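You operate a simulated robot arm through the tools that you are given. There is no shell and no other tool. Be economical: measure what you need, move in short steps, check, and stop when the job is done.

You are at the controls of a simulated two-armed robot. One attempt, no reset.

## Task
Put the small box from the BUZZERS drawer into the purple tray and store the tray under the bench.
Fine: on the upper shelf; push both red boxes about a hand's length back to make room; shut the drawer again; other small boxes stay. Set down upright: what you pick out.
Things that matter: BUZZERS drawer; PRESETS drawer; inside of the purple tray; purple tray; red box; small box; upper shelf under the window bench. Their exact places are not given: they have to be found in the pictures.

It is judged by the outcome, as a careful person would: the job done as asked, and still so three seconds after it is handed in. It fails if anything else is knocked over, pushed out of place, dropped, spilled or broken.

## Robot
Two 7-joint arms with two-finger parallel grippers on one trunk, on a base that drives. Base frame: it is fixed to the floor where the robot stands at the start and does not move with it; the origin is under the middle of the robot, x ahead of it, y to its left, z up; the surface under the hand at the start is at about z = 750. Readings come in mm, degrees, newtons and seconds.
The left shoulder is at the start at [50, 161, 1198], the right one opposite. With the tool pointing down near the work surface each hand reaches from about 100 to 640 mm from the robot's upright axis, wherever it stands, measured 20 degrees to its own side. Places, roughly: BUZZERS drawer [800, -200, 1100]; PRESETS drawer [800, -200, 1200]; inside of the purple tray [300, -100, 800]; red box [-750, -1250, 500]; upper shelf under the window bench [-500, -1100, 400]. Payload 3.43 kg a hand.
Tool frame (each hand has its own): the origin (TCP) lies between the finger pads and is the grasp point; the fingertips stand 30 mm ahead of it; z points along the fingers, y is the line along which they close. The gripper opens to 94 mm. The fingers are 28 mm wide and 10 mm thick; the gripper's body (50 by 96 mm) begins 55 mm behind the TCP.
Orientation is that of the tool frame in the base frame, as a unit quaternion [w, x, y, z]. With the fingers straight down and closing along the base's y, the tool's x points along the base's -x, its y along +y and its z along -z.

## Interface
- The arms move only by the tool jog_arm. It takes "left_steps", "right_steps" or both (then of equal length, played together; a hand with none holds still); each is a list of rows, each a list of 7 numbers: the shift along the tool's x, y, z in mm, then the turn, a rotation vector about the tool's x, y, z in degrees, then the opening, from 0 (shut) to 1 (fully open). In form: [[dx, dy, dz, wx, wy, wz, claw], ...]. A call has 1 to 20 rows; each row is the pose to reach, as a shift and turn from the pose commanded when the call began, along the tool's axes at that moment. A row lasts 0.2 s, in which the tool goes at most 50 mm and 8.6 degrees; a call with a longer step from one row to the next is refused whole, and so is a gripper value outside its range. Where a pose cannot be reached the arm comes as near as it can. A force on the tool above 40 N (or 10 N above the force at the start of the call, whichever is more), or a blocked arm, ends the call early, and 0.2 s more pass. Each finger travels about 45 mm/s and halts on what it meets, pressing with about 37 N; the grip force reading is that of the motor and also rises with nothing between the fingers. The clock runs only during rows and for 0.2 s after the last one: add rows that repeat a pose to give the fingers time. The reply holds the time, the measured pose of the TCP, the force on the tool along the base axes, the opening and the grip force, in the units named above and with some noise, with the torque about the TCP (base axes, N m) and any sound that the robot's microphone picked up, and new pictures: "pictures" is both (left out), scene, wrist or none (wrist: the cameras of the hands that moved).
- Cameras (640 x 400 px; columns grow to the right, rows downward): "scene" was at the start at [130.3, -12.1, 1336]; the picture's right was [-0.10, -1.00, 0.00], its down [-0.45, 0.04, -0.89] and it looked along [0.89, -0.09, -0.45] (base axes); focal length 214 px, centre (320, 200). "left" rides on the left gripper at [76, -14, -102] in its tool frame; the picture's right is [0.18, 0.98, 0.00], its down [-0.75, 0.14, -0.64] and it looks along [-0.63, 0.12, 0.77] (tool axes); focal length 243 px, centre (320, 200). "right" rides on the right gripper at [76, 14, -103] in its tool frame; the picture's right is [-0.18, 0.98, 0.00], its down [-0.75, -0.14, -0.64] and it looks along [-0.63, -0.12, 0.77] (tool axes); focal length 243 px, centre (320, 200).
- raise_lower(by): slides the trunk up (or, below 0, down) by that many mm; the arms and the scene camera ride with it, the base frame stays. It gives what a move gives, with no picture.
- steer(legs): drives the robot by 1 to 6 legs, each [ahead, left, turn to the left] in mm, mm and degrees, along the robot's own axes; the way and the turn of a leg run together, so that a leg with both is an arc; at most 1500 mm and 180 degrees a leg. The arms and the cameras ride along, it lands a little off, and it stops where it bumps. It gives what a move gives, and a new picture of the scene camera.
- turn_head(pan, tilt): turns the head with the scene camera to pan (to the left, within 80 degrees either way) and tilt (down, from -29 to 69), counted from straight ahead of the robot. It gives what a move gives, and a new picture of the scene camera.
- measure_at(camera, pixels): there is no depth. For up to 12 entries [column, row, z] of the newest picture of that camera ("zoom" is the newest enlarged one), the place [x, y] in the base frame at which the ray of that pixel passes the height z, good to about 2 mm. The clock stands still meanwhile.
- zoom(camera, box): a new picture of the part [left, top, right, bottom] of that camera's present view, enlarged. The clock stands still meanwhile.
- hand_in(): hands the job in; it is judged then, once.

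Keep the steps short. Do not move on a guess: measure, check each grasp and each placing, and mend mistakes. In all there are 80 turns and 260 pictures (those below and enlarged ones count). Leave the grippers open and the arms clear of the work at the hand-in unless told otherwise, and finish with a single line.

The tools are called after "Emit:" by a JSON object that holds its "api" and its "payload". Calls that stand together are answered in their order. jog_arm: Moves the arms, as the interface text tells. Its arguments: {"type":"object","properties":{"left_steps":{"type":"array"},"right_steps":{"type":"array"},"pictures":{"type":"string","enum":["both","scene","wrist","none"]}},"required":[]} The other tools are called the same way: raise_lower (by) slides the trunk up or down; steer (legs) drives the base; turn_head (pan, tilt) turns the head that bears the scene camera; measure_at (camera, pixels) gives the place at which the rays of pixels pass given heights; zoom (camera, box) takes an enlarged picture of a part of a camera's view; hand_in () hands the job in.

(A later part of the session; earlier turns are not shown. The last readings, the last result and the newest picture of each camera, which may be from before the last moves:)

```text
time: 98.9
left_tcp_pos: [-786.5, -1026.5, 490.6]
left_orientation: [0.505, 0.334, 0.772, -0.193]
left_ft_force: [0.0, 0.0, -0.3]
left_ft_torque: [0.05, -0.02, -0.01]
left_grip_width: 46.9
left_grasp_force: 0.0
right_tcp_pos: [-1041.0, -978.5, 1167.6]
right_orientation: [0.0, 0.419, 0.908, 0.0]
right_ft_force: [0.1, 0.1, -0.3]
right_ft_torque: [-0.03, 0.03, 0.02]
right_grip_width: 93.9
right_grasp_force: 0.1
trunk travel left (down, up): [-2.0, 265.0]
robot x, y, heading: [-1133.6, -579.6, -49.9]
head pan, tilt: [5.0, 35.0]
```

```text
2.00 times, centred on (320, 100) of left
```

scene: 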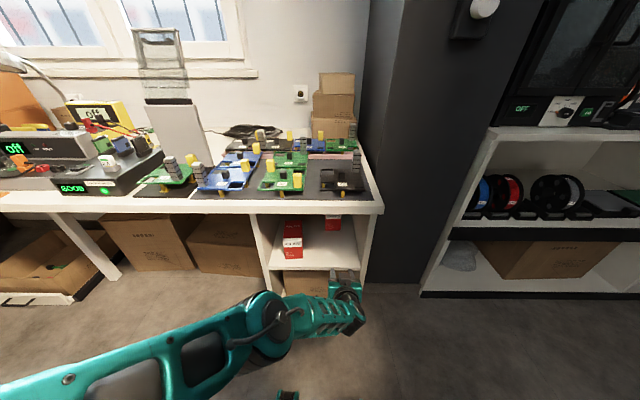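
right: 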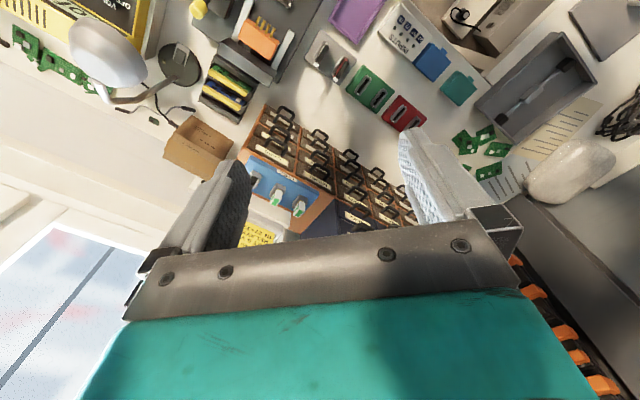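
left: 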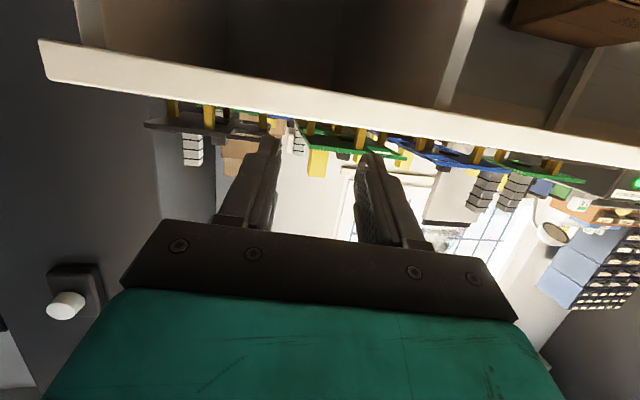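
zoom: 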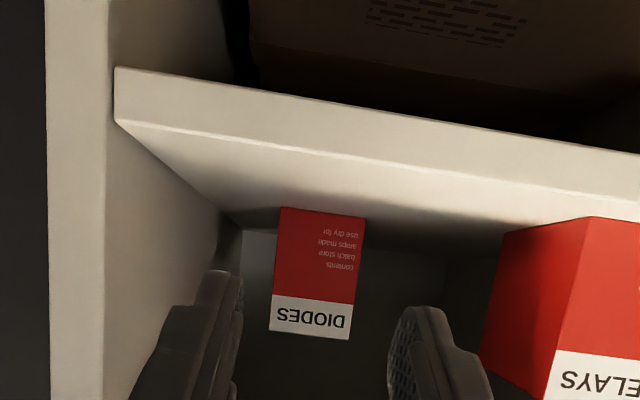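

DIODES moved about 140 mm before my front feet met the shelf unit (axis depth −174). I'll reach the arm out 60 mm more and finish the push with a shorter drive.

Emit:
{"api": "jog_arm", "payload": {"left_steps": [[-10, 0.6, 17.5, 0, 0, 0, 0.5], [-20, 1.2, 35, 0, 0, 0, 0.5], [-29.4, 1.9, 52.6, 0, 0, 0, 0.5], [-29.4, 1.9, 52.6, 0, 0, 0, 0.5]], "pictures": "none"}}

Emit:
{"api": "steer", "payload": {"legs": [[218, 23.7, 0]]}}

Emit:
{"api": "zoom", "payload": {"camera": "left", "box": [160, 0, 480, 200]}}

```text
time: 99.9
left_tcp_pos: [-740.8, -1044.9, 508.3]
left_orientation: [0.504, 0.335, 0.772, -0.193]
left_ft_force: [-0.3, 0.0, 0.4]
left_ft_torque: [-0.01, -0.01, 0.0]
left_grip_width: 47.1
left_grasp_force: 0.1
left hand out of reach, approached as far as the arm can: row 1, 2, 3, 4
right_tcp_pos: [-1041.1, -978.8, 1169.4]
right_orientation: [0.0, 0.419, 0.908, 0.0]
right_ft_force: [-0.5, -0.3, 0.3]
right_ft_torque: [-0.02, -0.02, -0.01]
right_grip_width: 93.8
right_grasp_force: 0.1
trunk travel left (down, up): [-2.0, 265.0]
robot x, y, heading: [-1138.7, -575.4, -49.4]
head pan, tilt: [5.0, 35.0]
```

```text
time: 101.7
left_tcp_pos: [-585.8, -1197.0, 504.5]
left_orientation: [0.5, 0.337, 0.774, -0.194]
left_ft_force: [0.6, 0.7, -0.3]
left_ft_torque: [0.02, 0.04, -0.02]
left_grip_width: 47.0
left_grasp_force: 0.1
right_tcp_pos: [-880.3, -1131.6, 1168.3]
right_orientation: [0.0, 0.419, 0.908, 0.001]
right_ft_force: [0.2, 0.3, 0.4]
right_ft_torque: [0.01, -0.01, -0.01]
right_grip_width: 94.1
right_grasp_force: 0.1
trunk travel left (down, up): [-2.0, 265.0]
robot x, y, heading: [-969.7, -737.5, -49.6]
head pan, tilt: [5.0, 35.0]
stopped in leg 1: the robot was blocked; the commanded pose is now the measured one
```

scene: 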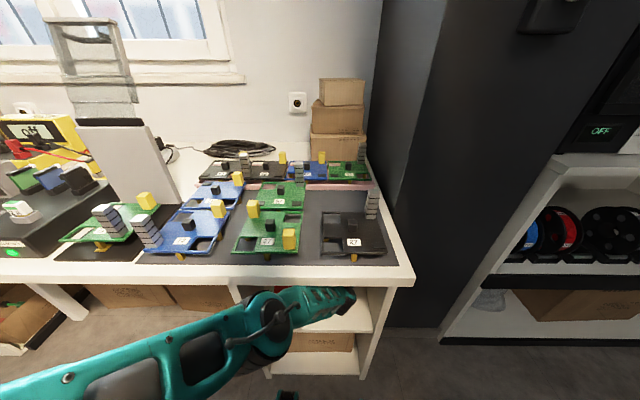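

```text
2.00 times, centred on (320, 100) of left
```

zoom: 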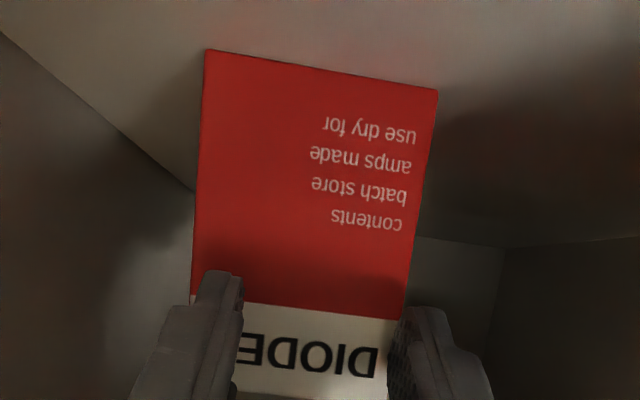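

Emit:
{"api": "measure_at", "payload": {"camera": "left", "pixels": [[262.5, 25, 420], [378.5, 45, 420], [257.5, 95, 420], [409, 125, 420]]}}

Emit:
{"api": "zoom", "payload": {"camera": "scene", "box": [220, 240, 420, 365]}}

```text
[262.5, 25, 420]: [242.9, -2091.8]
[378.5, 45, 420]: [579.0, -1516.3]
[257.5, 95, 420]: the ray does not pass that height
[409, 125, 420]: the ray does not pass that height
```

```text
3.20 times, centred on (320, 302) of scene
```

zoom: 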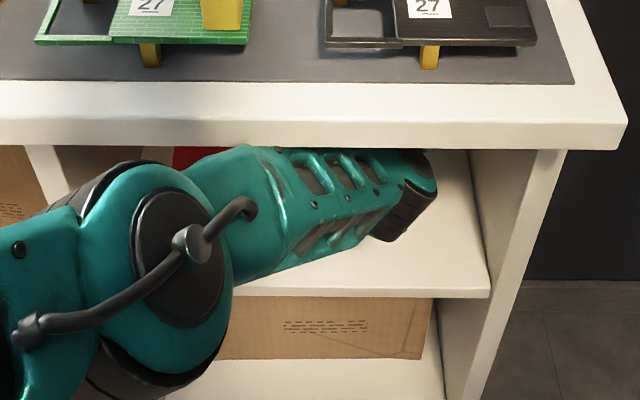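

DIODES is now about 160 mm back, which is enough. The forearm slants across the shelf's left panel, so I'll back out and bring the hand straight ahead of its own shoulder for RELAYS.

Emit:
{"api": "steer", "payload": {"legs": [[-278, -29, 0], [0, 0, 5.8]]}}

Emit:
{"api": "jog_arm", "payload": {"left_steps": [[0, 35, -8, 0, 0, 0, 0.5], [0, 70, -15, 0, 0, 0, 0.5], [0, 105, -20, 0, 0, 0, 0.5], [0, 140, -20, -1.5, 0, 0, 0.5], [0, 170, -20, -3, 0, 0, 0.5], [0, 200, -20, -5.5, 0, 0, 0.5], [0, 200, -20, -5.5, 0, 0, 0.5]], "pictures": "both"}}

```text
time: 104.2
left_tcp_pos: [-744.1, -961.9, 504.1]
left_orientation: [0.508, 0.298, 0.791, -0.167]
left_ft_force: [0.6, -0.8, -0.4]
left_ft_torque: [-0.05, -0.03, 0.0]
left_grip_width: 46.8
left_grasp_force: 0.1
right_tcp_pos: [-1043.0, -927.4, 1168.1]
right_orientation: [0.0, 0.373, 0.928, 0.0]
right_ft_force: [-0.2, -0.9, 0.5]
right_ft_torque: [0.0, 0.03, -0.02]
right_grip_width: 94.0
right_grasp_force: 0.0
trunk travel left (down, up): [-2.0, 265.0]
robot x, y, heading: [-1176.4, -539.6, -43.6]
head pan, tilt: [5.0, 35.0]
```

scene: 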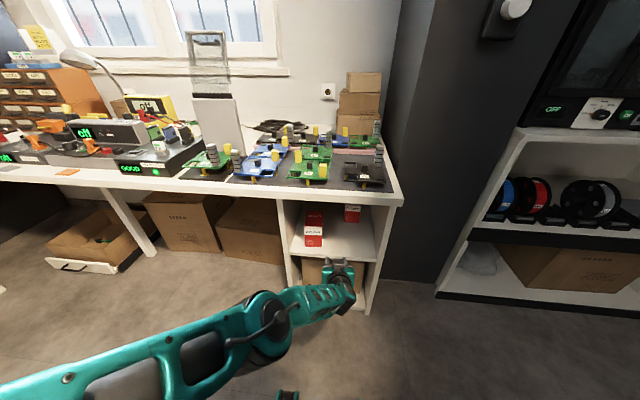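

```text
time: 105.8
left_tcp_pos: [-640.7, -852.5, 538.5]
left_orientation: [0.513, 0.264, 0.81, -0.107]
left_ft_force: [-0.1, -1.0, 0.4]
left_ft_torque: [0.0, 0.0, 0.02]
left_grip_width: 47.0
left_grasp_force: 0.0
left hand out of reach, approached as far as the arm can: row 1, 2, 3, 4, 5, 6, 7
right_tcp_pos: [-1042.6, -927.9, 1168.0]
right_orientation: [0.0, 0.372, 0.928, -0.001]
right_ft_force: [0.5, -0.1, 0.7]
right_ft_torque: [0.0, 0.02, 0.01]
right_grip_width: 93.9
right_grasp_force: 0.1
trunk travel left (down, up): [-2.0, 265.0]
robot x, y, heading: [-1176.0, -541.7, -43.7]
head pan, tilt: [5.0, 35.0]
```

scene: 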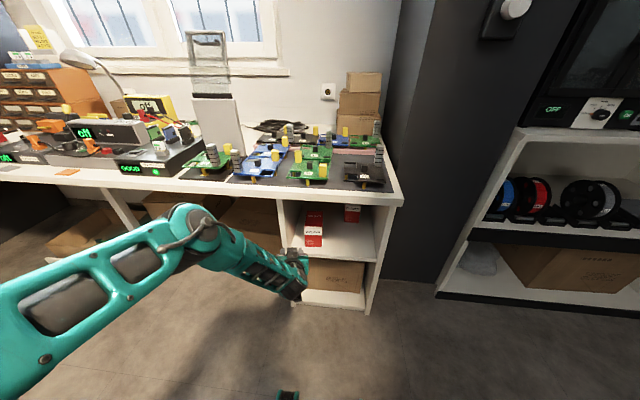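
left: 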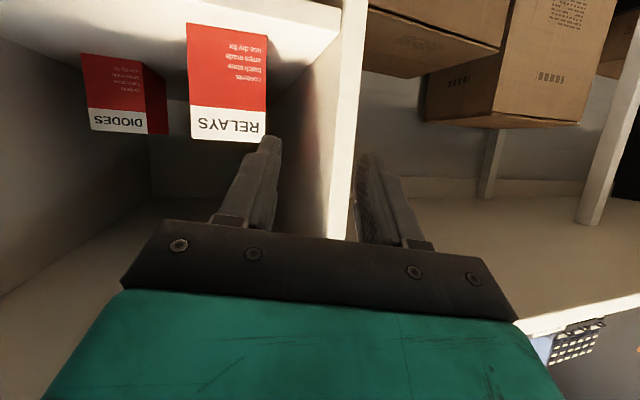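

The hand drifted 14° left in yaw. I'll turn it back square in place.

Emit:
{"api": "jog_arm", "payload": {"left_steps": [[0, 0, 0, 4, -0.5, 0, 0.5], [0, 0, 0, 8, -1, 0, 0.5], [0, 0, 0, 12.4, -1.4, 0, 0.5], [0, 0, 0, 12.4, -1.4, 0, 0.5]], "pictures": "wrist"}}

```text
time: 106.8
left_tcp_pos: [-650.3, -882.2, 552.8]
left_orientation: [0.501, 0.284, 0.806, -0.137]
left_ft_force: [0.7, -0.5, -0.2]
left_ft_torque: [0.02, 0.0, 0.02]
left_grip_width: 46.9
left_grasp_force: 0.0
left hand out of reach, approached as far as the arm can: row 1, 2, 3, 4
right_tcp_pos: [-1044.0, -928.2, 1168.6]
right_orientation: [-0.001, 0.373, 0.928, -0.001]
right_ft_force: [-0.7, -0.8, 0.3]
right_ft_torque: [-0.03, 0.0, -0.02]
right_grip_width: 94.1
right_grasp_force: 0.1
trunk travel left (down, up): [-2.0, 265.0]
robot x, y, heading: [-1177.7, -538.2, -43.8]
head pan, tilt: [5.0, 35.0]
```

left: 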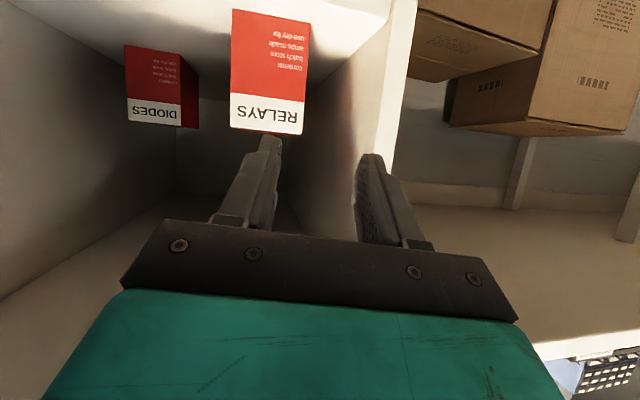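

Left-hand reach is poor on this side. The mirror-image right arm fits RELAYS better, so I'll back up, raise the trunk, retract the left arm, and bring the right arm down and forward.

Emit:
{"api": "steer", "payload": {"legs": [[-150, 0, 0]]}}

Emit:
{"api": "raise_lower", "payload": {"by": 187}}

Emit:
{"api": "jog_arm", "payload": {"left_steps": [[-15, 10, -33, 0, 4, 0, 0.5], [-30, 20, -66, 0, 8, 0, 0.5], [-45, 30, -100, 0, 12, 0, 0.5], [-60, 40, -134, 0, 16, 0, 0.5], [-75, 50, -168, 0, 20, 0, 0.5], [-90, 60, -201, 0, 24, 0, 0.5], [-105, 70, -235, 0, 28, 0, 0.5], [-110, 80, -268, 0, 32, 0, 0.5], [-110, 90, -300, 0, 35, 0, 0.5], [-105, 100, -334, 0, 38, 0, 0.5]], "pictures": "scene"}}

```text
time: 108.1
left_tcp_pos: [-753.9, -778.0, 553.1]
left_orientation: [0.501, 0.282, 0.807, -0.135]
left_ft_force: [0.1, 0.2, 0.0]
left_ft_torque: [0.0, -0.03, 0.0]
left_grip_width: 47.1
left_grasp_force: 0.1
right_tcp_pos: [-1148.5, -826.1, 1167.9]
right_orientation: [0.0, 0.37, 0.929, -0.001]
right_ft_force: [0.4, 0.4, 0.1]
right_ft_torque: [0.01, -0.01, -0.01]
right_grip_width: 94.1
right_grasp_force: 0.1
trunk travel left (down, up): [-2.0, 265.0]
robot x, y, heading: [-1283.3, -437.0, -43.5]
head pan, tilt: [5.0, 35.0]
```

scene: 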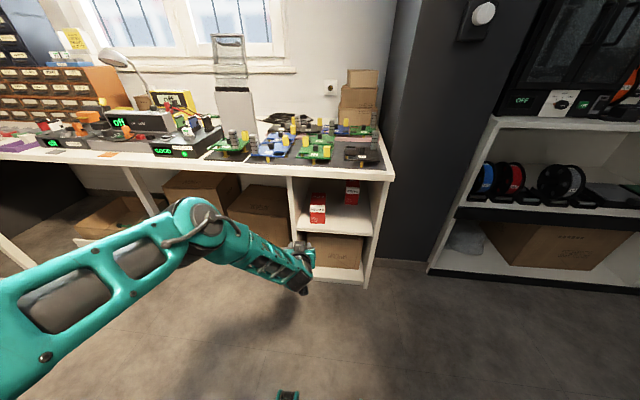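

```text
time: 110.2
left_tcp_pos: [-753.5, -778.3, 739.4]
left_orientation: [0.5, 0.282, 0.807, -0.134]
left_ft_force: [-0.5, -0.3, 0.2]
left_ft_torque: [0.03, 0.0, 0.0]
left_grip_width: 46.8
left_grasp_force: 0.2
right_tcp_pos: [-1149.1, -826.1, 1355.9]
right_orientation: [0.0, 0.371, 0.929, 0.002]
right_ft_force: [-0.3, 0.1, 0.3]
right_ft_torque: [-0.02, -0.03, -0.02]
right_grip_width: 94.0
right_grasp_force: 0.1
trunk travel left (down, up): [-189.0, 78.0]
robot x, y, heading: [-1283.6, -439.2, -43.6]
head pan, tilt: [5.0, 35.0]
```

```text
time: 112.4
left_tcp_pos: [-906.8, -564.0, 993.5]
left_orientation: [0.211, 0.31, 0.926, -0.035]
left_ft_force: [-0.2, 0.1, 0.8]
left_ft_torque: [0.04, -0.01, 0.02]
left_grip_width: 47.2
left_grasp_force: 0.0
right_tcp_pos: [-1147.3, -825.0, 1354.7]
right_orientation: [0.0, 0.369, 0.929, -0.001]
right_ft_force: [0.9, 0.4, 0.0]
right_ft_torque: [0.02, -0.02, -0.02]
right_grip_width: 94.3
right_grasp_force: 0.1
trunk travel left (down, up): [-189.0, 78.0]
robot x, y, heading: [-1286.1, -438.0, -43.6]
head pan, tilt: [5.0, 35.0]
```

scene: 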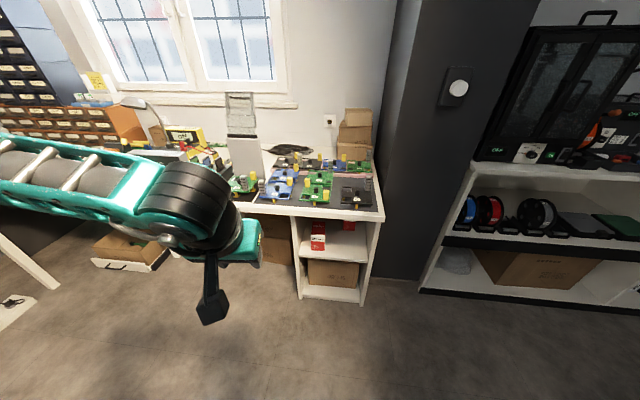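

Now the right arm: forward, down and pitched toward level.

Emit:
{"api": "jog_arm", "payload": {"right_steps": [[-10, 8, 25, 0, -3.6, 0, 0.9], [-20, 16, 55, 0, -7.2, 0, 0.8], [-30, 25, 88, 0, -10.8, 0, 0.7], [-40, 34, 121, 0, -14.4, 0, 0.6], [-50, 43, 154, 0, -18, 0, 0.5], [-60, 52, 187, 0, -21.6, 0, 0.5], [-70, 61, 220, 0, -25.2, 0, 0.5], [-80, 70, 253, 0, -28.8, 0, 0.5], [-90, 79, 286, 0, -32.4, 0, 0.5], [-100, 88, 319, 0, -36, 0, 0.5], [-110, 97, 352, 0, -39.6, 0, 0.5], [-120, 106, 385, 0, -43.2, 0, 0.5], [-130, 115, 418, 0, -46.8, 0, 0.5], [-140, 124, 451, 0, -50.4, 0, 0.5], [-150, 133, 484, 0, -54, 0, 0.5], [-160, 142, 517, 0, -57.6, 0, 0.5], [-170, 151, 550, 0, -60, 0, 0.5], [-180, 160, 583, 0, -62, 0, 0.5], [-190, 169, 616, 0, -64, 0, 0.5], [-200, 178, 640, 0, -66, 0, 0.5]]}}

```text
time: 116.6
left_tcp_pos: [-906.8, -564.8, 993.1]
left_orientation: [0.211, 0.31, 0.926, -0.035]
left_ft_force: [0.2, 0.8, 0.3]
left_ft_torque: [-0.01, 0.01, -0.01]
left_grip_width: 46.8
left_grasp_force: 0.1
right_tcp_pos: [-862.5, -824.5, 732.0]
right_orientation: [0.497, 0.317, 0.781, -0.206]
right_ft_force: [0.3, -0.7, -0.6]
right_ft_torque: [0.02, -0.02, 0.02]
right_grip_width: 47.1
right_grasp_force: 0.1
right hand out of reach, approached as far as the arm can: row 19, 20
trunk travel left (down, up): [-189.0, 78.0]
robot x, y, heading: [-1282.8, -437.3, -43.5]
head pan, tilt: [5.0, 35.0]
```

scene: 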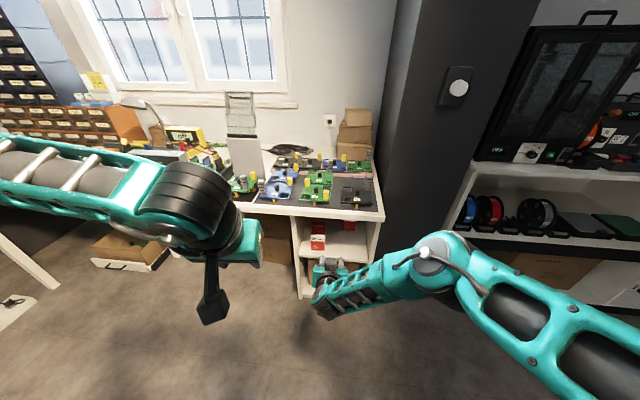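
right: 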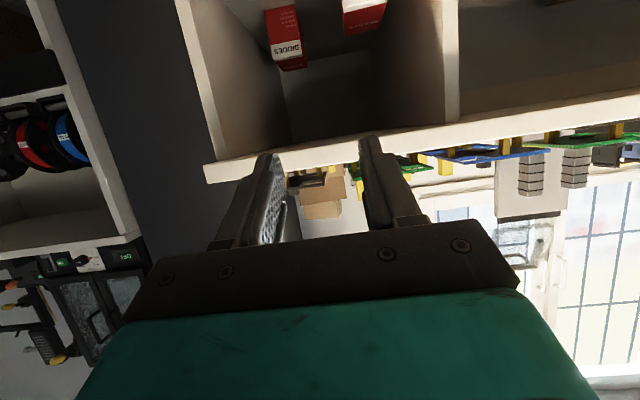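

The right hand is square (−44.6°) and 25° down. I'll lower it 40 mm, drop the trunk and drive to just before RELAYS.

Emit:
{"api": "jog_arm", "payload": {"right_steps": [[12, 0, 6, 0, 0, 0, 0.5], [24, 0, 12, 0, 0, 0, 0.5], [36, 0, 17, 0, 0, 0, 0.5]], "pictures": "none"}}

Emit:
{"api": "raise_lower", "payload": {"by": -187}}

Emit:
{"api": "steer", "payload": {"legs": [[0, 76, 0], [240, 0, 0]]}}

Emit:
{"api": "zoom", "payload": {"camera": "right", "box": [120, 0, 520, 250]}}

```text
time: 117.4
left_tcp_pos: [-906.6, -565.9, 993.2]
left_orientation: [0.212, 0.309, 0.927, -0.035]
left_ft_force: [-0.5, 0.0, 0.0]
left_ft_torque: [0.0, 0.02, -0.02]
left_grip_width: 47.0
left_grasp_force: 0.0
right_tcp_pos: [-843.3, -817.2, 707.5]
right_orientation: [0.497, 0.316, 0.782, -0.205]
right_ft_force: [-0.5, -0.9, 0.7]
right_ft_torque: [-0.01, 0.0, 0.01]
right_grip_width: 47.1
right_grasp_force: 0.1
right hand out of reach, approached as far as the arm can: row 1, 2, 3
trunk travel left (down, up): [-189.0, 78.0]
robot x, y, heading: [-1283.8, -434.8, -43.5]
head pan, tilt: [5.0, 35.0]
```

```text
time: 119.4
left_tcp_pos: [-906.8, -564.4, 806.2]
left_orientation: [0.211, 0.311, 0.926, -0.035]
left_ft_force: [-0.4, 0.3, 1.0]
left_ft_torque: [0.0, -0.01, -0.01]
left_grip_width: 47.0
left_grasp_force: 0.1
right_tcp_pos: [-844.3, -818.1, 520.5]
right_orientation: [0.496, 0.318, 0.782, -0.206]
right_ft_force: [-0.2, -0.9, 0.5]
right_ft_torque: [-0.01, -0.02, 0.01]
right_grip_width: 47.1
right_grasp_force: 0.1
trunk travel left (down, up): [-2.0, 265.0]
robot x, y, heading: [-1281.9, -438.4, -43.6]
head pan, tilt: [5.0, 35.0]
```

```text
time: 122.2
left_tcp_pos: [-678.5, -677.9, 806.6]
left_orientation: [0.211, 0.309, 0.927, -0.035]
left_ft_force: [0.7, 0.4, -0.2]
left_ft_torque: [0.01, 0.01, 0.02]
left_grip_width: 47.2
left_grasp_force: 0.0
right_tcp_pos: [-615.7, -928.2, 520.1]
right_orientation: [0.496, 0.317, 0.782, -0.205]
right_ft_force: [-1.1, -0.2, 0.0]
right_ft_torque: [-0.03, -0.03, 0.05]
right_grip_width: 47.0
right_grasp_force: 0.0
trunk travel left (down, up): [-2.0, 265.0]
robot x, y, heading: [-1055.9, -553.5, -43.4]
head pan, tilt: [5.0, 35.0]
```

scene: 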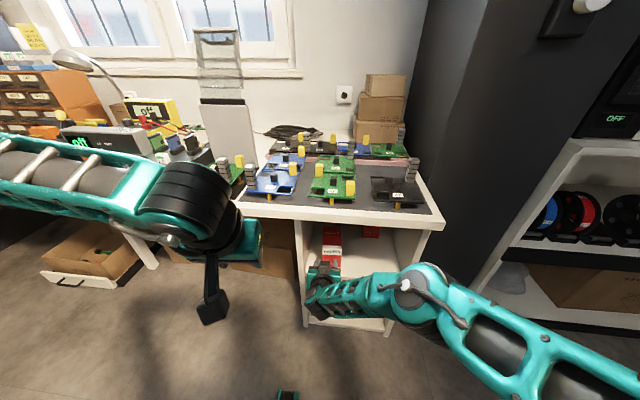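

```text
1.60 times, centred on (320, 125) of right
```

zoom: 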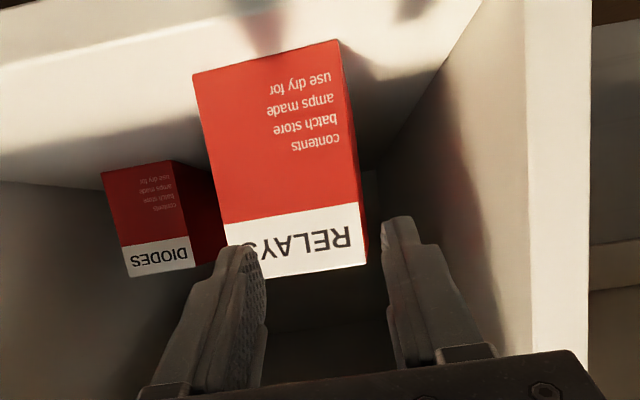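

The left hand hangs too low for the next drive, so I'll raise it 230 mm. Then I'll shift right 20 mm and push RELAYS.

Emit:
{"api": "jog_arm", "payload": {"left_steps": [[0, 0, -45, 0, 0, 0, 0.5], [0, 0, -90, 0, 0, 0, 0.5], [0, 0, -135, 0, 0, 0, 0.5], [0, 0, -180, 0, 0, 0, 0.5], [0, 0, -225, 0, 0, 0, 0.5], [0, 0, -250, 0, 0, 0, 0.5]], "pictures": "none"}}

Emit:
{"api": "steer", "payload": {"legs": [[0, -20, 0], [190, 0, 0]]}}

Emit:
{"api": "zoom", "payload": {"camera": "right", "box": [120, 0, 520, 250]}}

```text
time: 123.6
left_tcp_pos: [-772.6, -627.0, 1035.1]
left_orientation: [0.211, 0.31, 0.926, -0.036]
left_ft_force: [-0.4, 0.5, -1.0]
left_ft_torque: [0.04, -0.07, -0.03]
left_grip_width: 47.1
left_grasp_force: 0.1
right_tcp_pos: [-615.6, -930.2, 521.1]
right_orientation: [0.496, 0.316, 0.782, -0.205]
right_ft_force: [-0.4, -0.6, -0.6]
right_ft_torque: [0.02, 0.02, 0.0]
right_grip_width: 46.8
right_grasp_force: 0.0
trunk travel left (down, up): [-2.0, 265.0]
robot x, y, heading: [-1053.5, -547.8, -43.7]
head pan, tilt: [5.0, 35.0]
```

```text
time: 125.6
left_tcp_pos: [-657.3, -767.7, 1034.0]
left_orientation: [0.21, 0.313, 0.926, -0.037]
left_ft_force: [0.2, 0.3, 0.1]
left_ft_torque: [0.02, 0.04, 0.0]
left_grip_width: 47.1
left_grasp_force: 0.1
right_tcp_pos: [-511.7, -1051.7, 503.0]
right_orientation: [0.481, 0.317, 0.794, -0.195]
right_ft_force: [-0.9, 0.8, -0.8]
right_ft_torque: [0.03, 0.05, 0.02]
right_grip_width: 47.0
right_grasp_force: 0.1
trunk travel left (down, up): [-2.0, 265.0]
robot x, y, heading: [-937.7, -689.9, -43.7]
head pan, tilt: [5.0, 35.0]
stopped in leg 2: the robot was blocked; the commanded pose is now the measured one
```

scene: 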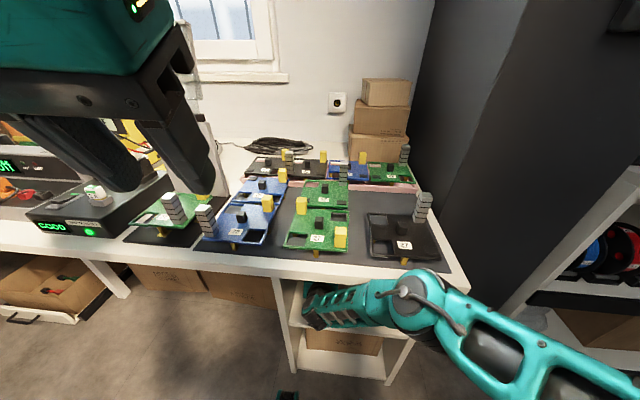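

```text
1.60 times, centred on (320, 125) of right
```

zoom: 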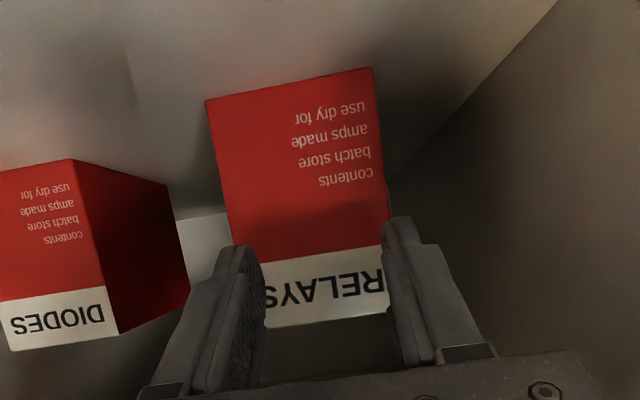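

RELAYS has moved about 115 mm, and the forearm met the bench edge. I'll back off 60 mm, stretch the arm further to lower the elbow, and push the rest.

Emit:
{"api": "steer", "payload": {"legs": [[-70, 0, 0]]}}

Emit:
{"api": "jog_arm", "payload": {"right_steps": [[-10, 0, 15, 0, 0, 0, 0.5], [-20, 0, 30, 0, 0, 0, 0.5], [-30, 0, 45, 0, 0, 0, 0.5], [-40, 0, 60, 0, 0, 0, 0.5], [-50, 0, 75, 0, 0, 0, 0.5], [-50, 0, 75, 0, 0, 0, 0.5]], "pictures": "none"}}

Emit:
{"api": "zoom", "payload": {"camera": "right", "box": [120, 0, 520, 250]}}

Emit:
{"api": "zoom", "payload": {"camera": "scene", "box": [260, 200, 500, 350]}}

```text
time: 126.6
left_tcp_pos: [-706.2, -719.6, 1033.3]
left_orientation: [0.21, 0.312, 0.926, -0.036]
left_ft_force: [-0.3, -0.5, -1.1]
left_ft_torque: [-0.01, 0.0, 0.04]
left_grip_width: 46.9
left_grasp_force: 0.0
right_tcp_pos: [-561.1, -1003.5, 502.8]
right_orientation: [0.482, 0.317, 0.793, -0.196]
right_ft_force: [0.7, 0.5, -0.5]
right_ft_torque: [0.04, 0.02, -0.02]
right_grip_width: 47.1
right_grasp_force: 0.2
trunk travel left (down, up): [-2.0, 265.0]
robot x, y, heading: [-989.1, -644.2, -43.6]
head pan, tilt: [5.0, 35.0]
```

scene: 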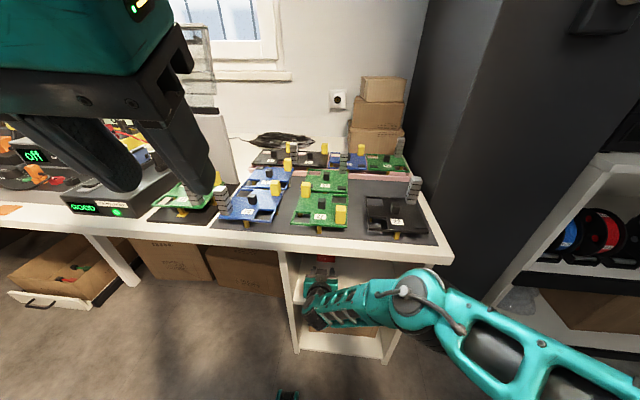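

```text
time: 128.0
left_tcp_pos: [-706.2, -719.6, 1034.2]
left_orientation: [0.21, 0.312, 0.926, -0.035]
left_ft_force: [0.1, 0.1, 0.4]
left_ft_torque: [-0.01, 0.0, -0.01]
left_grip_width: 47.1
left_grasp_force: 0.1
right_tcp_pos: [-518.2, -1050.9, 530.6]
right_orientation: [0.481, 0.316, 0.794, -0.194]
right_ft_force: [-0.4, 0.3, 0.3]
right_ft_torque: [0.01, 0.0, 0.0]
right_grip_width: 46.9
right_grasp_force: 0.0
right hand out of reach, approached as far as the arm can: row 3, 4, 5, 6
trunk travel left (down, up): [-2.0, 265.0]
robot x, y, heading: [-989.8, -643.7, -44.0]
head pan, tilt: [5.0, 35.0]
```

```text
1.60 times, centred on (320, 125) of right
```

zoom: 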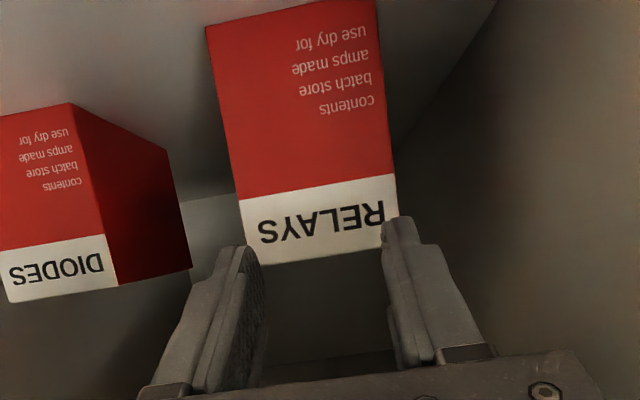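

```text
2.67 times, centred on (380, 275) of scene
```

zoom: 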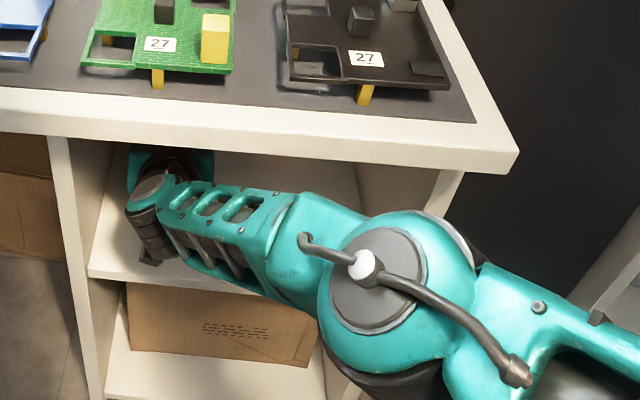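

The tips are at box-top level, so I'll lower slightly and then drive 60 mm more.

Emit:
{"api": "jog_arm", "payload": {"right_steps": [[10, 0, 0, 0, 0, 0, 0.5], [21, 0, -1, 0, 0, 0, 0.5], [21, 0, -1, 0, 0, 0, 0.5]], "pictures": "none"}}

Emit:
{"api": "steer", "payload": {"legs": [[62, 0, 0]]}}

Emit:
{"api": "zoom", "payload": {"camera": "right", "box": [120, 0, 520, 250]}}

```text
time: 128.8
left_tcp_pos: [-706.5, -719.9, 1033.4]
left_orientation: [0.21, 0.313, 0.926, -0.036]
left_ft_force: [0.1, 0.7, -0.6]
left_ft_torque: [0.01, 0.02, 0.01]
left_grip_width: 47.0
left_grasp_force: 0.2
right_tcp_pos: [-530.9, -1055.6, 513.9]
right_orientation: [0.48, 0.319, 0.792, -0.201]
right_ft_force: [0.0, 0.3, -0.5]
right_ft_torque: [0.01, -0.02, 0.0]
right_grip_width: 47.1
right_grasp_force: 0.0
trunk travel left (down, up): [-2.0, 265.0]
robot x, y, heading: [-988.7, -642.2, -43.7]
head pan, tilt: [5.0, 35.0]
```

```text
time: 129.8
left_tcp_pos: [-662.8, -762.2, 1034.0]
left_orientation: [0.21, 0.313, 0.926, -0.036]
left_ft_force: [0.1, 0.0, 0.4]
left_ft_torque: [-0.03, 0.0, 0.0]
left_grip_width: 46.7
left_grasp_force: 0.1
right_tcp_pos: [-488.4, -1095.2, 510.0]
right_orientation: [0.479, 0.318, 0.793, -0.2]
right_ft_force: [-0.2, 1.9, 1.0]
right_ft_torque: [0.0, 0.0, 0.02]
right_grip_width: 46.8
right_grasp_force: 0.1
trunk travel left (down, up): [-2.0, 265.0]
robot x, y, heading: [-944.0, -683.8, -44.0]
head pan, tilt: [5.0, 35.0]
```

scene: 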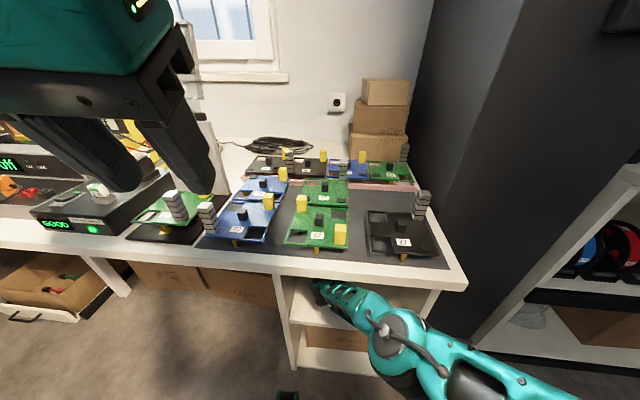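

```text
1.60 times, centred on (320, 125) of right
```

zoom: 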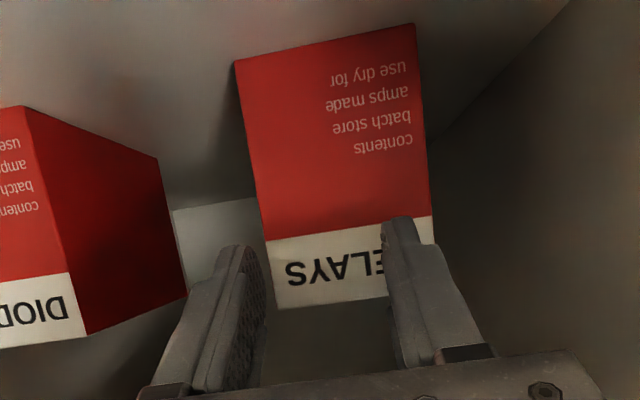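

Both boxes now sit about 160 mm back and upright. I'll back out and look at the shelf.

Emit:
{"api": "steer", "payload": {"legs": [[-380, 0, 0]]}}

Emit:
{"api": "zoom", "payload": {"camera": "right", "box": [80, 0, 560, 300]}}

Emit:
{"api": "zoom", "payload": {"camera": "scene", "box": [260, 170, 420, 290]}}

```text
time: 132.2
left_tcp_pos: [-935.7, -500.3, 1033.7]
left_orientation: [0.21, 0.317, 0.924, -0.037]
left_ft_force: [0.0, 1.3, -0.1]
left_ft_torque: [0.01, -0.02, -0.03]
left_grip_width: 47.1
left_grasp_force: 0.0
right_tcp_pos: [-764.6, -835.9, 511.4]
right_orientation: [0.478, 0.321, 0.792, -0.203]
right_ft_force: [0.7, -0.6, 0.7]
right_ft_torque: [0.0, 0.0, -0.02]
right_grip_width: 47.1
right_grasp_force: 0.1
trunk travel left (down, up): [-2.0, 265.0]
robot x, y, heading: [-1220.8, -422.1, -44.3]
head pan, tilt: [5.0, 35.0]
```

scene: 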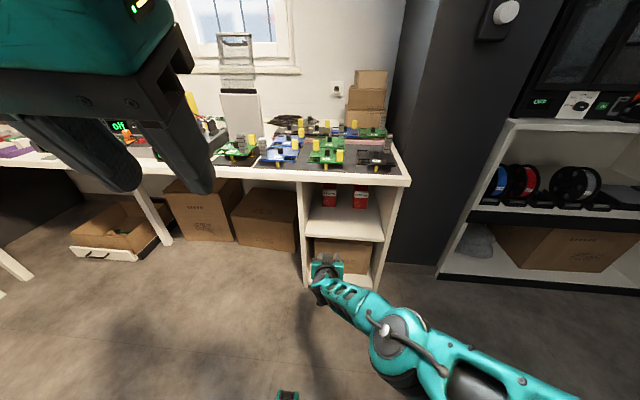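

```text
1.33 times, centred on (320, 150) of right
```

zoom: 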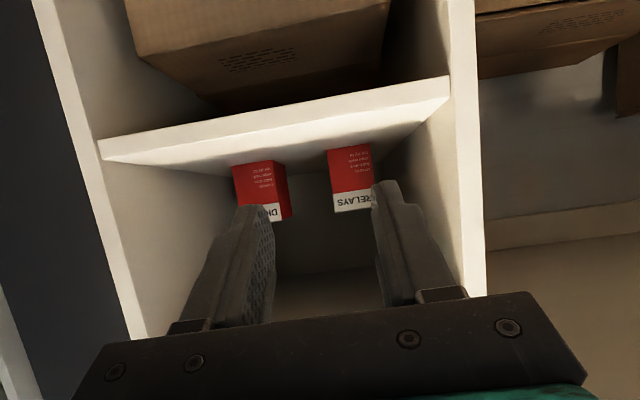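

```text
3.33 times, centred on (340, 230) of scene
```

zoom: 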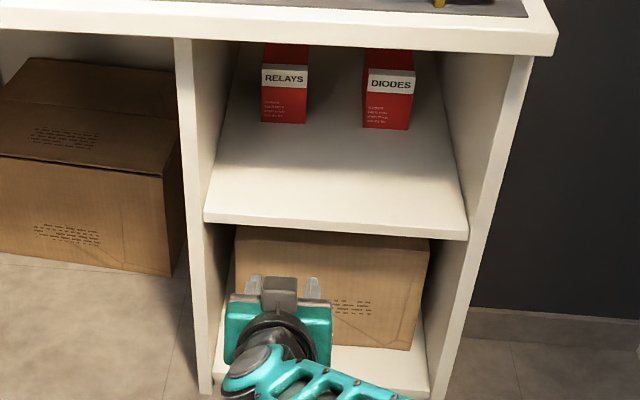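

Emit:
{"api": "measure_at", "payload": {"camera": "zoom", "pixels": [[262, 122, 420], [306, 124, 420], [363, 128, 420], [408, 130, 420], [205, 218, 420], [467, 235, 420], [205, 222, 420], [220, 175, 420], [455, 185, 420]]}}

```text
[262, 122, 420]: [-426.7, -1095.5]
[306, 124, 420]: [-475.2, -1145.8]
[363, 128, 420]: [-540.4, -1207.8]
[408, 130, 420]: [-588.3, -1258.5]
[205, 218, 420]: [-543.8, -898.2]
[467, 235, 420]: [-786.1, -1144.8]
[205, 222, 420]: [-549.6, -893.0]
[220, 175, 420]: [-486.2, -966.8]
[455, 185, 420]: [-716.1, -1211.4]
```

Both boxes are upright with their fronts at depth ≈446, pushed about 175 mm. The right arm's present pose (28° down) also suits the tray. I'll raise the trunk and drive back left toward the tray.

Emit:
{"api": "raise_lower", "payload": {"by": 265}}

Emit:
{"api": "steer", "payload": {"legs": [[0, 0, 0.6], [0, 1200, 0]]}}

Emit:
{"api": "turn_head", "payload": {"pan": 0, "tilt": 45}}

```text
time: 134.9
left_tcp_pos: [-935.5, -500.1, 1298.5]
left_orientation: [0.21, 0.317, 0.924, -0.036]
left_ft_force: [-0.4, 0.2, 0.8]
left_ft_torque: [0.01, -0.02, -0.01]
left_grip_width: 47.1
left_grasp_force: 0.1
right_tcp_pos: [-764.7, -835.6, 776.0]
right_orientation: [0.477, 0.322, 0.791, -0.205]
right_ft_force: [0.8, 0.6, -0.9]
right_ft_torque: [0.02, 0.04, -0.03]
right_grip_width: 47.2
right_grasp_force: 0.1
trunk travel left (down, up): [-267.0, 0.0]
robot x, y, heading: [-1215.4, -420.6, -44.3]
head pan, tilt: [5.0, 35.0]
```

```text
time: 145.7
left_tcp_pos: [-133.9, 359.9, 1299.5]
left_orientation: [0.211, 0.301, 0.929, -0.034]
left_ft_force: [-0.5, -0.1, 0.0]
left_ft_torque: [0.01, 0.02, 0.02]
left_grip_width: 46.8
left_grasp_force: 0.1
right_tcp_pos: [47.8, 28.1, 776.2]
right_orientation: [0.48, 0.311, 0.796, -0.198]
right_ft_force: [-0.4, 0.8, -0.2]
right_ft_torque: [0.02, 0.02, 0.04]
right_grip_width: 47.0
right_grasp_force: 0.0
trunk travel left (down, up): [-267.0, 0.0]
robot x, y, heading: [-418.3, 430.0, -43.0]
head pan, tilt: [5.0, 35.0]
```

scene: 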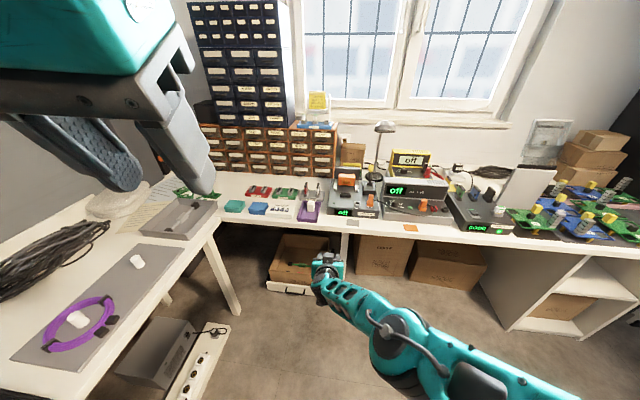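

```text
time: 146.4
left_tcp_pos: [-133.1, 358.4, 1298.8]
left_orientation: [0.21, 0.302, 0.929, -0.034]
left_ft_force: [-0.9, 0.1, -0.9]
left_ft_torque: [0.01, -0.02, 0.02]
left_grip_width: 46.9
left_grasp_force: 0.1
right_tcp_pos: [47.8, 27.1, 776.3]
right_orientation: [0.481, 0.31, 0.796, -0.197]
right_ft_force: [-0.2, 0.1, 0.2]
right_ft_torque: [-0.04, 0.02, 0.01]
right_grip_width: 46.7
right_grasp_force: 0.1
trunk travel left (down, up): [-267.0, 0.0]
robot x, y, heading: [-419.9, 433.9, -42.7]
head pan, tilt: [0.0, 45.0]
```

scene: 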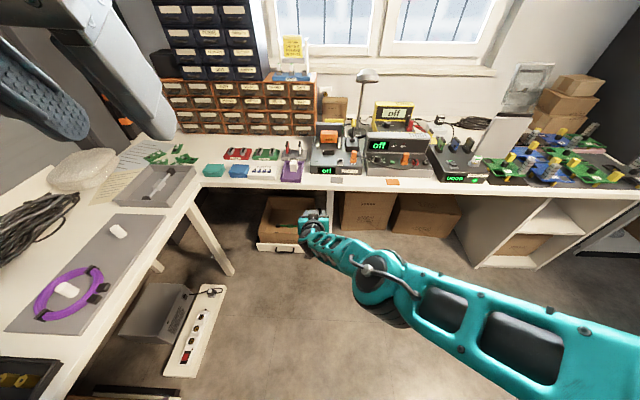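

The tray is ahead. I'll raise the right hand 60 mm, open it fully, and drive closer.

Emit:
{"api": "jog_arm", "payload": {"right_steps": [[-27, 0, -14, 0, 0, 0, 0.8], [-53, 0, -28, 0, 0, 0, 1], [-53, 0, -28, 0, 0, 0, 1]], "pictures": "none"}}

Emit:
{"api": "steer", "payload": {"legs": [[0, 85, -0.7], [160, 0, 0]]}}

Emit:
{"api": "zoom", "payload": {"camera": "right", "box": [80, 0, 560, 300]}}

```text
time: 147.2
left_tcp_pos: [-133.6, 357.7, 1299.1]
left_orientation: [0.21, 0.303, 0.929, -0.034]
left_ft_force: [0.1, 0.2, 0.7]
left_ft_torque: [0.06, 0.01, -0.03]
left_grip_width: 46.9
left_grasp_force: 0.1
right_tcp_pos: [47.3, 29.7, 837.3]
right_orientation: [0.481, 0.31, 0.796, -0.197]
right_ft_force: [-0.2, 0.4, -0.6]
right_ft_torque: [-0.01, 0.0, 0.0]
right_grip_width: 94.2
right_grasp_force: 0.1
trunk travel left (down, up): [-267.0, 0.0]
robot x, y, heading: [-417.2, 429.1, -42.7]
head pan, tilt: [0.0, 45.0]
```

```text
time: 149.7
left_tcp_pos: [39.1, 308.9, 1299.9]
left_orientation: [0.21, 0.308, 0.927, -0.035]
left_ft_force: [0.3, 0.1, -1.0]
left_ft_torque: [0.0, 0.02, 0.02]
left_grip_width: 47.0
left_grasp_force: 0.1
right_tcp_pos: [216.3, -25.0, 834.8]
right_orientation: [0.479, 0.316, 0.795, -0.2]
right_ft_force: [0.2, -0.8, -0.1]
right_ft_torque: [0.01, 0.03, -0.01]
right_grip_width: 94.2
right_grasp_force: 0.0
trunk travel left (down, up): [-267.0, 0.0]
robot x, y, heading: [-244.9, 383.0, -43.2]
head pan, tilt: [0.0, 45.0]
```

scene: 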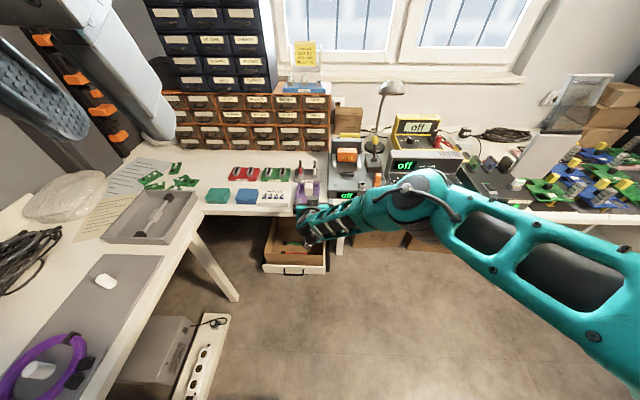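

```text
1.33 times, centred on (320, 150) of right
```

zoom: 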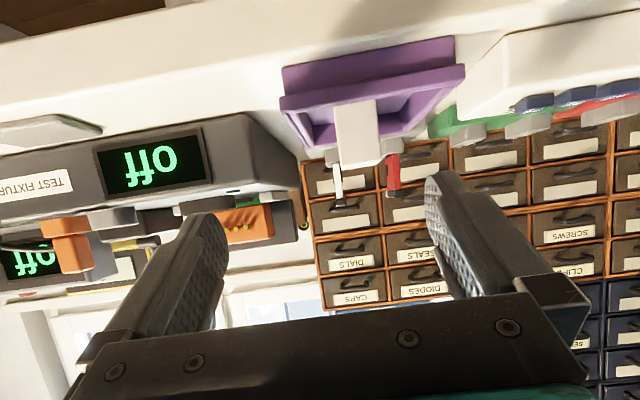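

Emit:
{"api": "zoom", "payload": {"camera": "right", "box": [280, 10, 440, 110]}}

Emit:
{"api": "measure_at", "payload": {"camera": "right", "pixels": [[292.2, 77.3, 775], [428.8, 54, 775], [292, 52.5, 750], [419.8, 28.5, 750]]}}

Emit:
{"api": "measure_at", "payload": {"camera": "scene", "pixels": [[297, 181, 775], [318, 181, 775], [318, 205, 775], [297, 205, 775]]}}

Emit:
{"api": "zoom", "payload": {"camera": "scene", "box": [260, 160, 360, 230]}}

```text
4.00 times, centred on (360, 60) of right
```

zoom: 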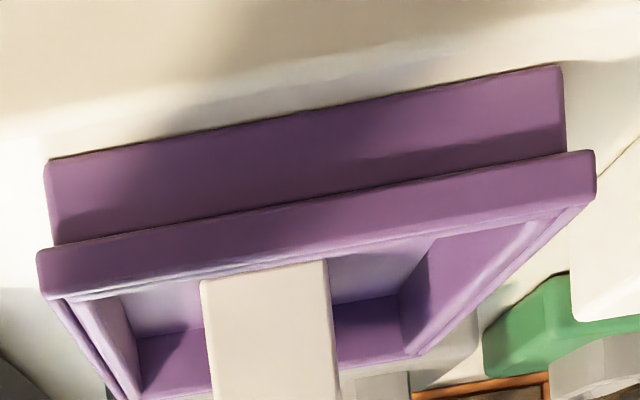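

```text
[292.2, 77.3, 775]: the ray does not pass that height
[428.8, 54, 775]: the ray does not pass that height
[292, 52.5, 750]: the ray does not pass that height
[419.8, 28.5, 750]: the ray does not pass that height
```

```text
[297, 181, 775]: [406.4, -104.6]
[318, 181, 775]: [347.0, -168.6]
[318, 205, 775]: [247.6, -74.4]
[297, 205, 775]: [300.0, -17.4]
```

```text
5.71 times, centred on (310, 195) of scene
```

zoom: 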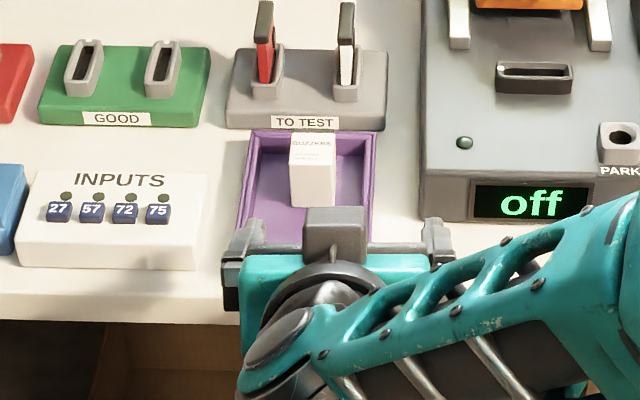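

Emit:
{"api": "measure_at", "payload": {"camera": "zoom", "pixels": [[252, 132, 780], [378, 132, 780], [240, 200, 780], [372, 200, 780], [244, 222, 890], [440, 218, 890], [252, 132, 775], [378, 132, 775]]}}

```text
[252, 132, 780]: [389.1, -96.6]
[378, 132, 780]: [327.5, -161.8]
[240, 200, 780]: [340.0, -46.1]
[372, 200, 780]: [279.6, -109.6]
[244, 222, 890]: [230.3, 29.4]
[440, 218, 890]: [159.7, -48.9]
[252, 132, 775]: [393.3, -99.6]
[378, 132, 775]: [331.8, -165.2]
```

Emit:
{"api": "steer", "payload": {"legs": [[78, 26, -0.3]]}}

Emit:
{"api": "zoom", "payload": {"camera": "scene", "box": [260, 170, 360, 240]}}

Emit:
{"api": "zoom", "payload": {"camera": "right", "box": [160, 0, 560, 250]}}

```text
time: 150.7
left_tcp_pos: [112.4, 273.4, 1299.3]
left_orientation: [0.21, 0.31, 0.927, -0.035]
left_ft_force: [0.0, 0.2, 0.9]
left_ft_torque: [0.01, 0.02, -0.02]
left_grip_width: 46.9
left_grasp_force: 0.0
right_tcp_pos: [288.1, -61.1, 836.6]
right_orientation: [0.479, 0.317, 0.794, -0.201]
right_ft_force: [-0.2, 0.5, -0.2]
right_ft_torque: [-0.02, 0.0, -0.01]
right_grip_width: 94.2
right_grasp_force: 0.1
trunk travel left (down, up): [-267.0, 0.0]
robot x, y, heading: [-171.3, 345.1, -43.8]
head pan, tilt: [0.0, 45.0]
```

scene: 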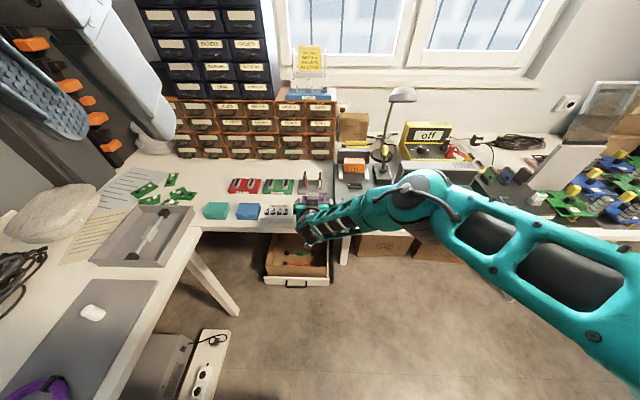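

```text
5.71 times, centred on (310, 205) of scene
```

zoom: 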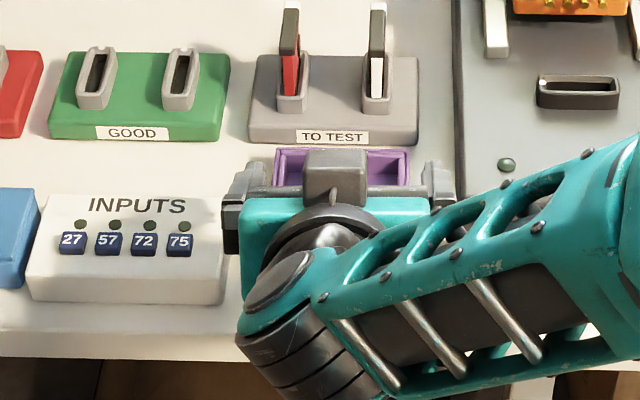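

```text
1.60 times, centred on (360, 125) of right
```

zoom: 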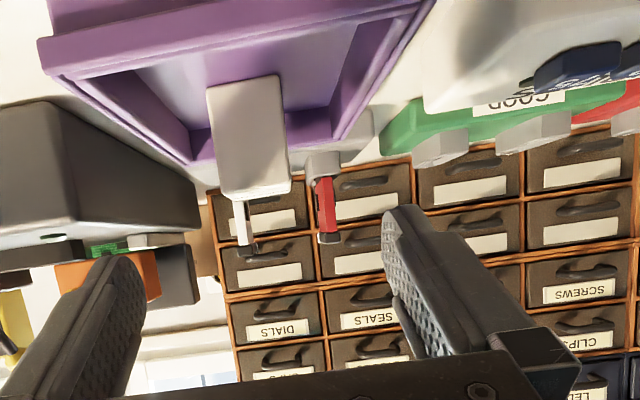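

TCP is at u≈155 and depth 250, while the target is 157.5 and 254. I'll make a small correction and lower to just above the rim.

Emit:
{"api": "jog_arm", "payload": {"right_steps": [[10, 2.5, 7, 0, 0, 0, 1], [20, 2.5, 13.7, 0, 0, 0, 1], [20, 2.5, 13.7, 0, 0, 0, 1]], "pictures": "wrist"}}

Emit:
{"api": "zoom", "payload": {"camera": "scene", "box": [280, 180, 350, 230]}}

```text
time: 151.5
left_tcp_pos: [111.9, 273.2, 1298.7]
left_orientation: [0.211, 0.311, 0.926, -0.035]
left_ft_force: [-0.2, 0.3, -0.9]
left_ft_torque: [0.0, 0.0, 0.01]
left_grip_width: 46.8
left_grasp_force: 0.0
right_tcp_pos: [291.5, -61.5, 811.2]
right_orientation: [0.479, 0.317, 0.793, -0.201]
right_ft_force: [0.0, -0.8, -0.3]
right_ft_torque: [0.0, -0.01, 0.01]
right_grip_width: 93.9
right_grasp_force: 0.1
trunk travel left (down, up): [-267.0, 0.0]
robot x, y, heading: [-169.6, 349.1, -43.4]
head pan, tilt: [0.0, 45.0]
```

right: 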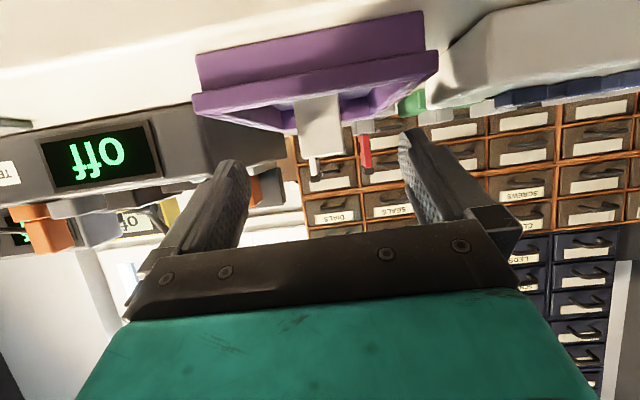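

```text
8.00 times, centred on (315, 205) of scene
```

zoom: 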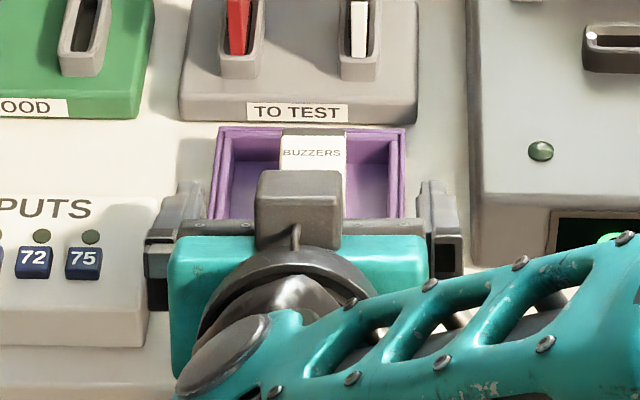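

Emit:
{"api": "zoom", "payload": {"camera": "scene", "box": [296, 192, 336, 217]}}

Emit:
{"api": "zoom", "payload": {"camera": "right", "box": [180, 40, 460, 215]}}

```text
16.00 times, centred on (316, 204) of scene
```

zoom: 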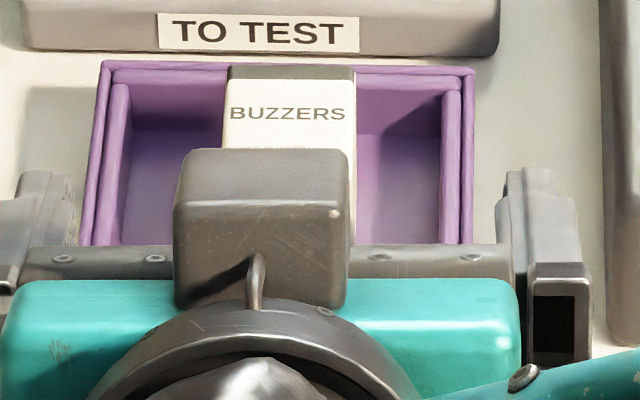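

```text
2.29 times, centred on (320, 128) of right
```

zoom: 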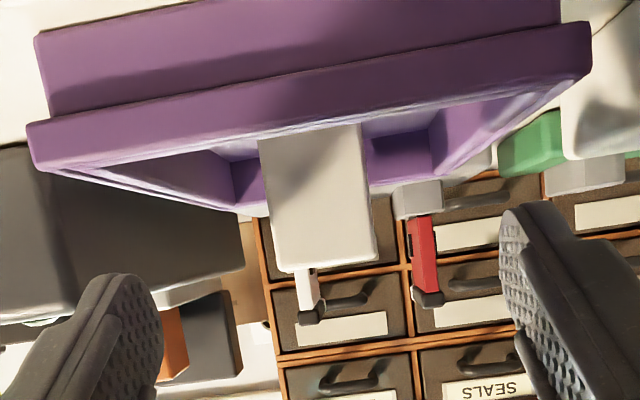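

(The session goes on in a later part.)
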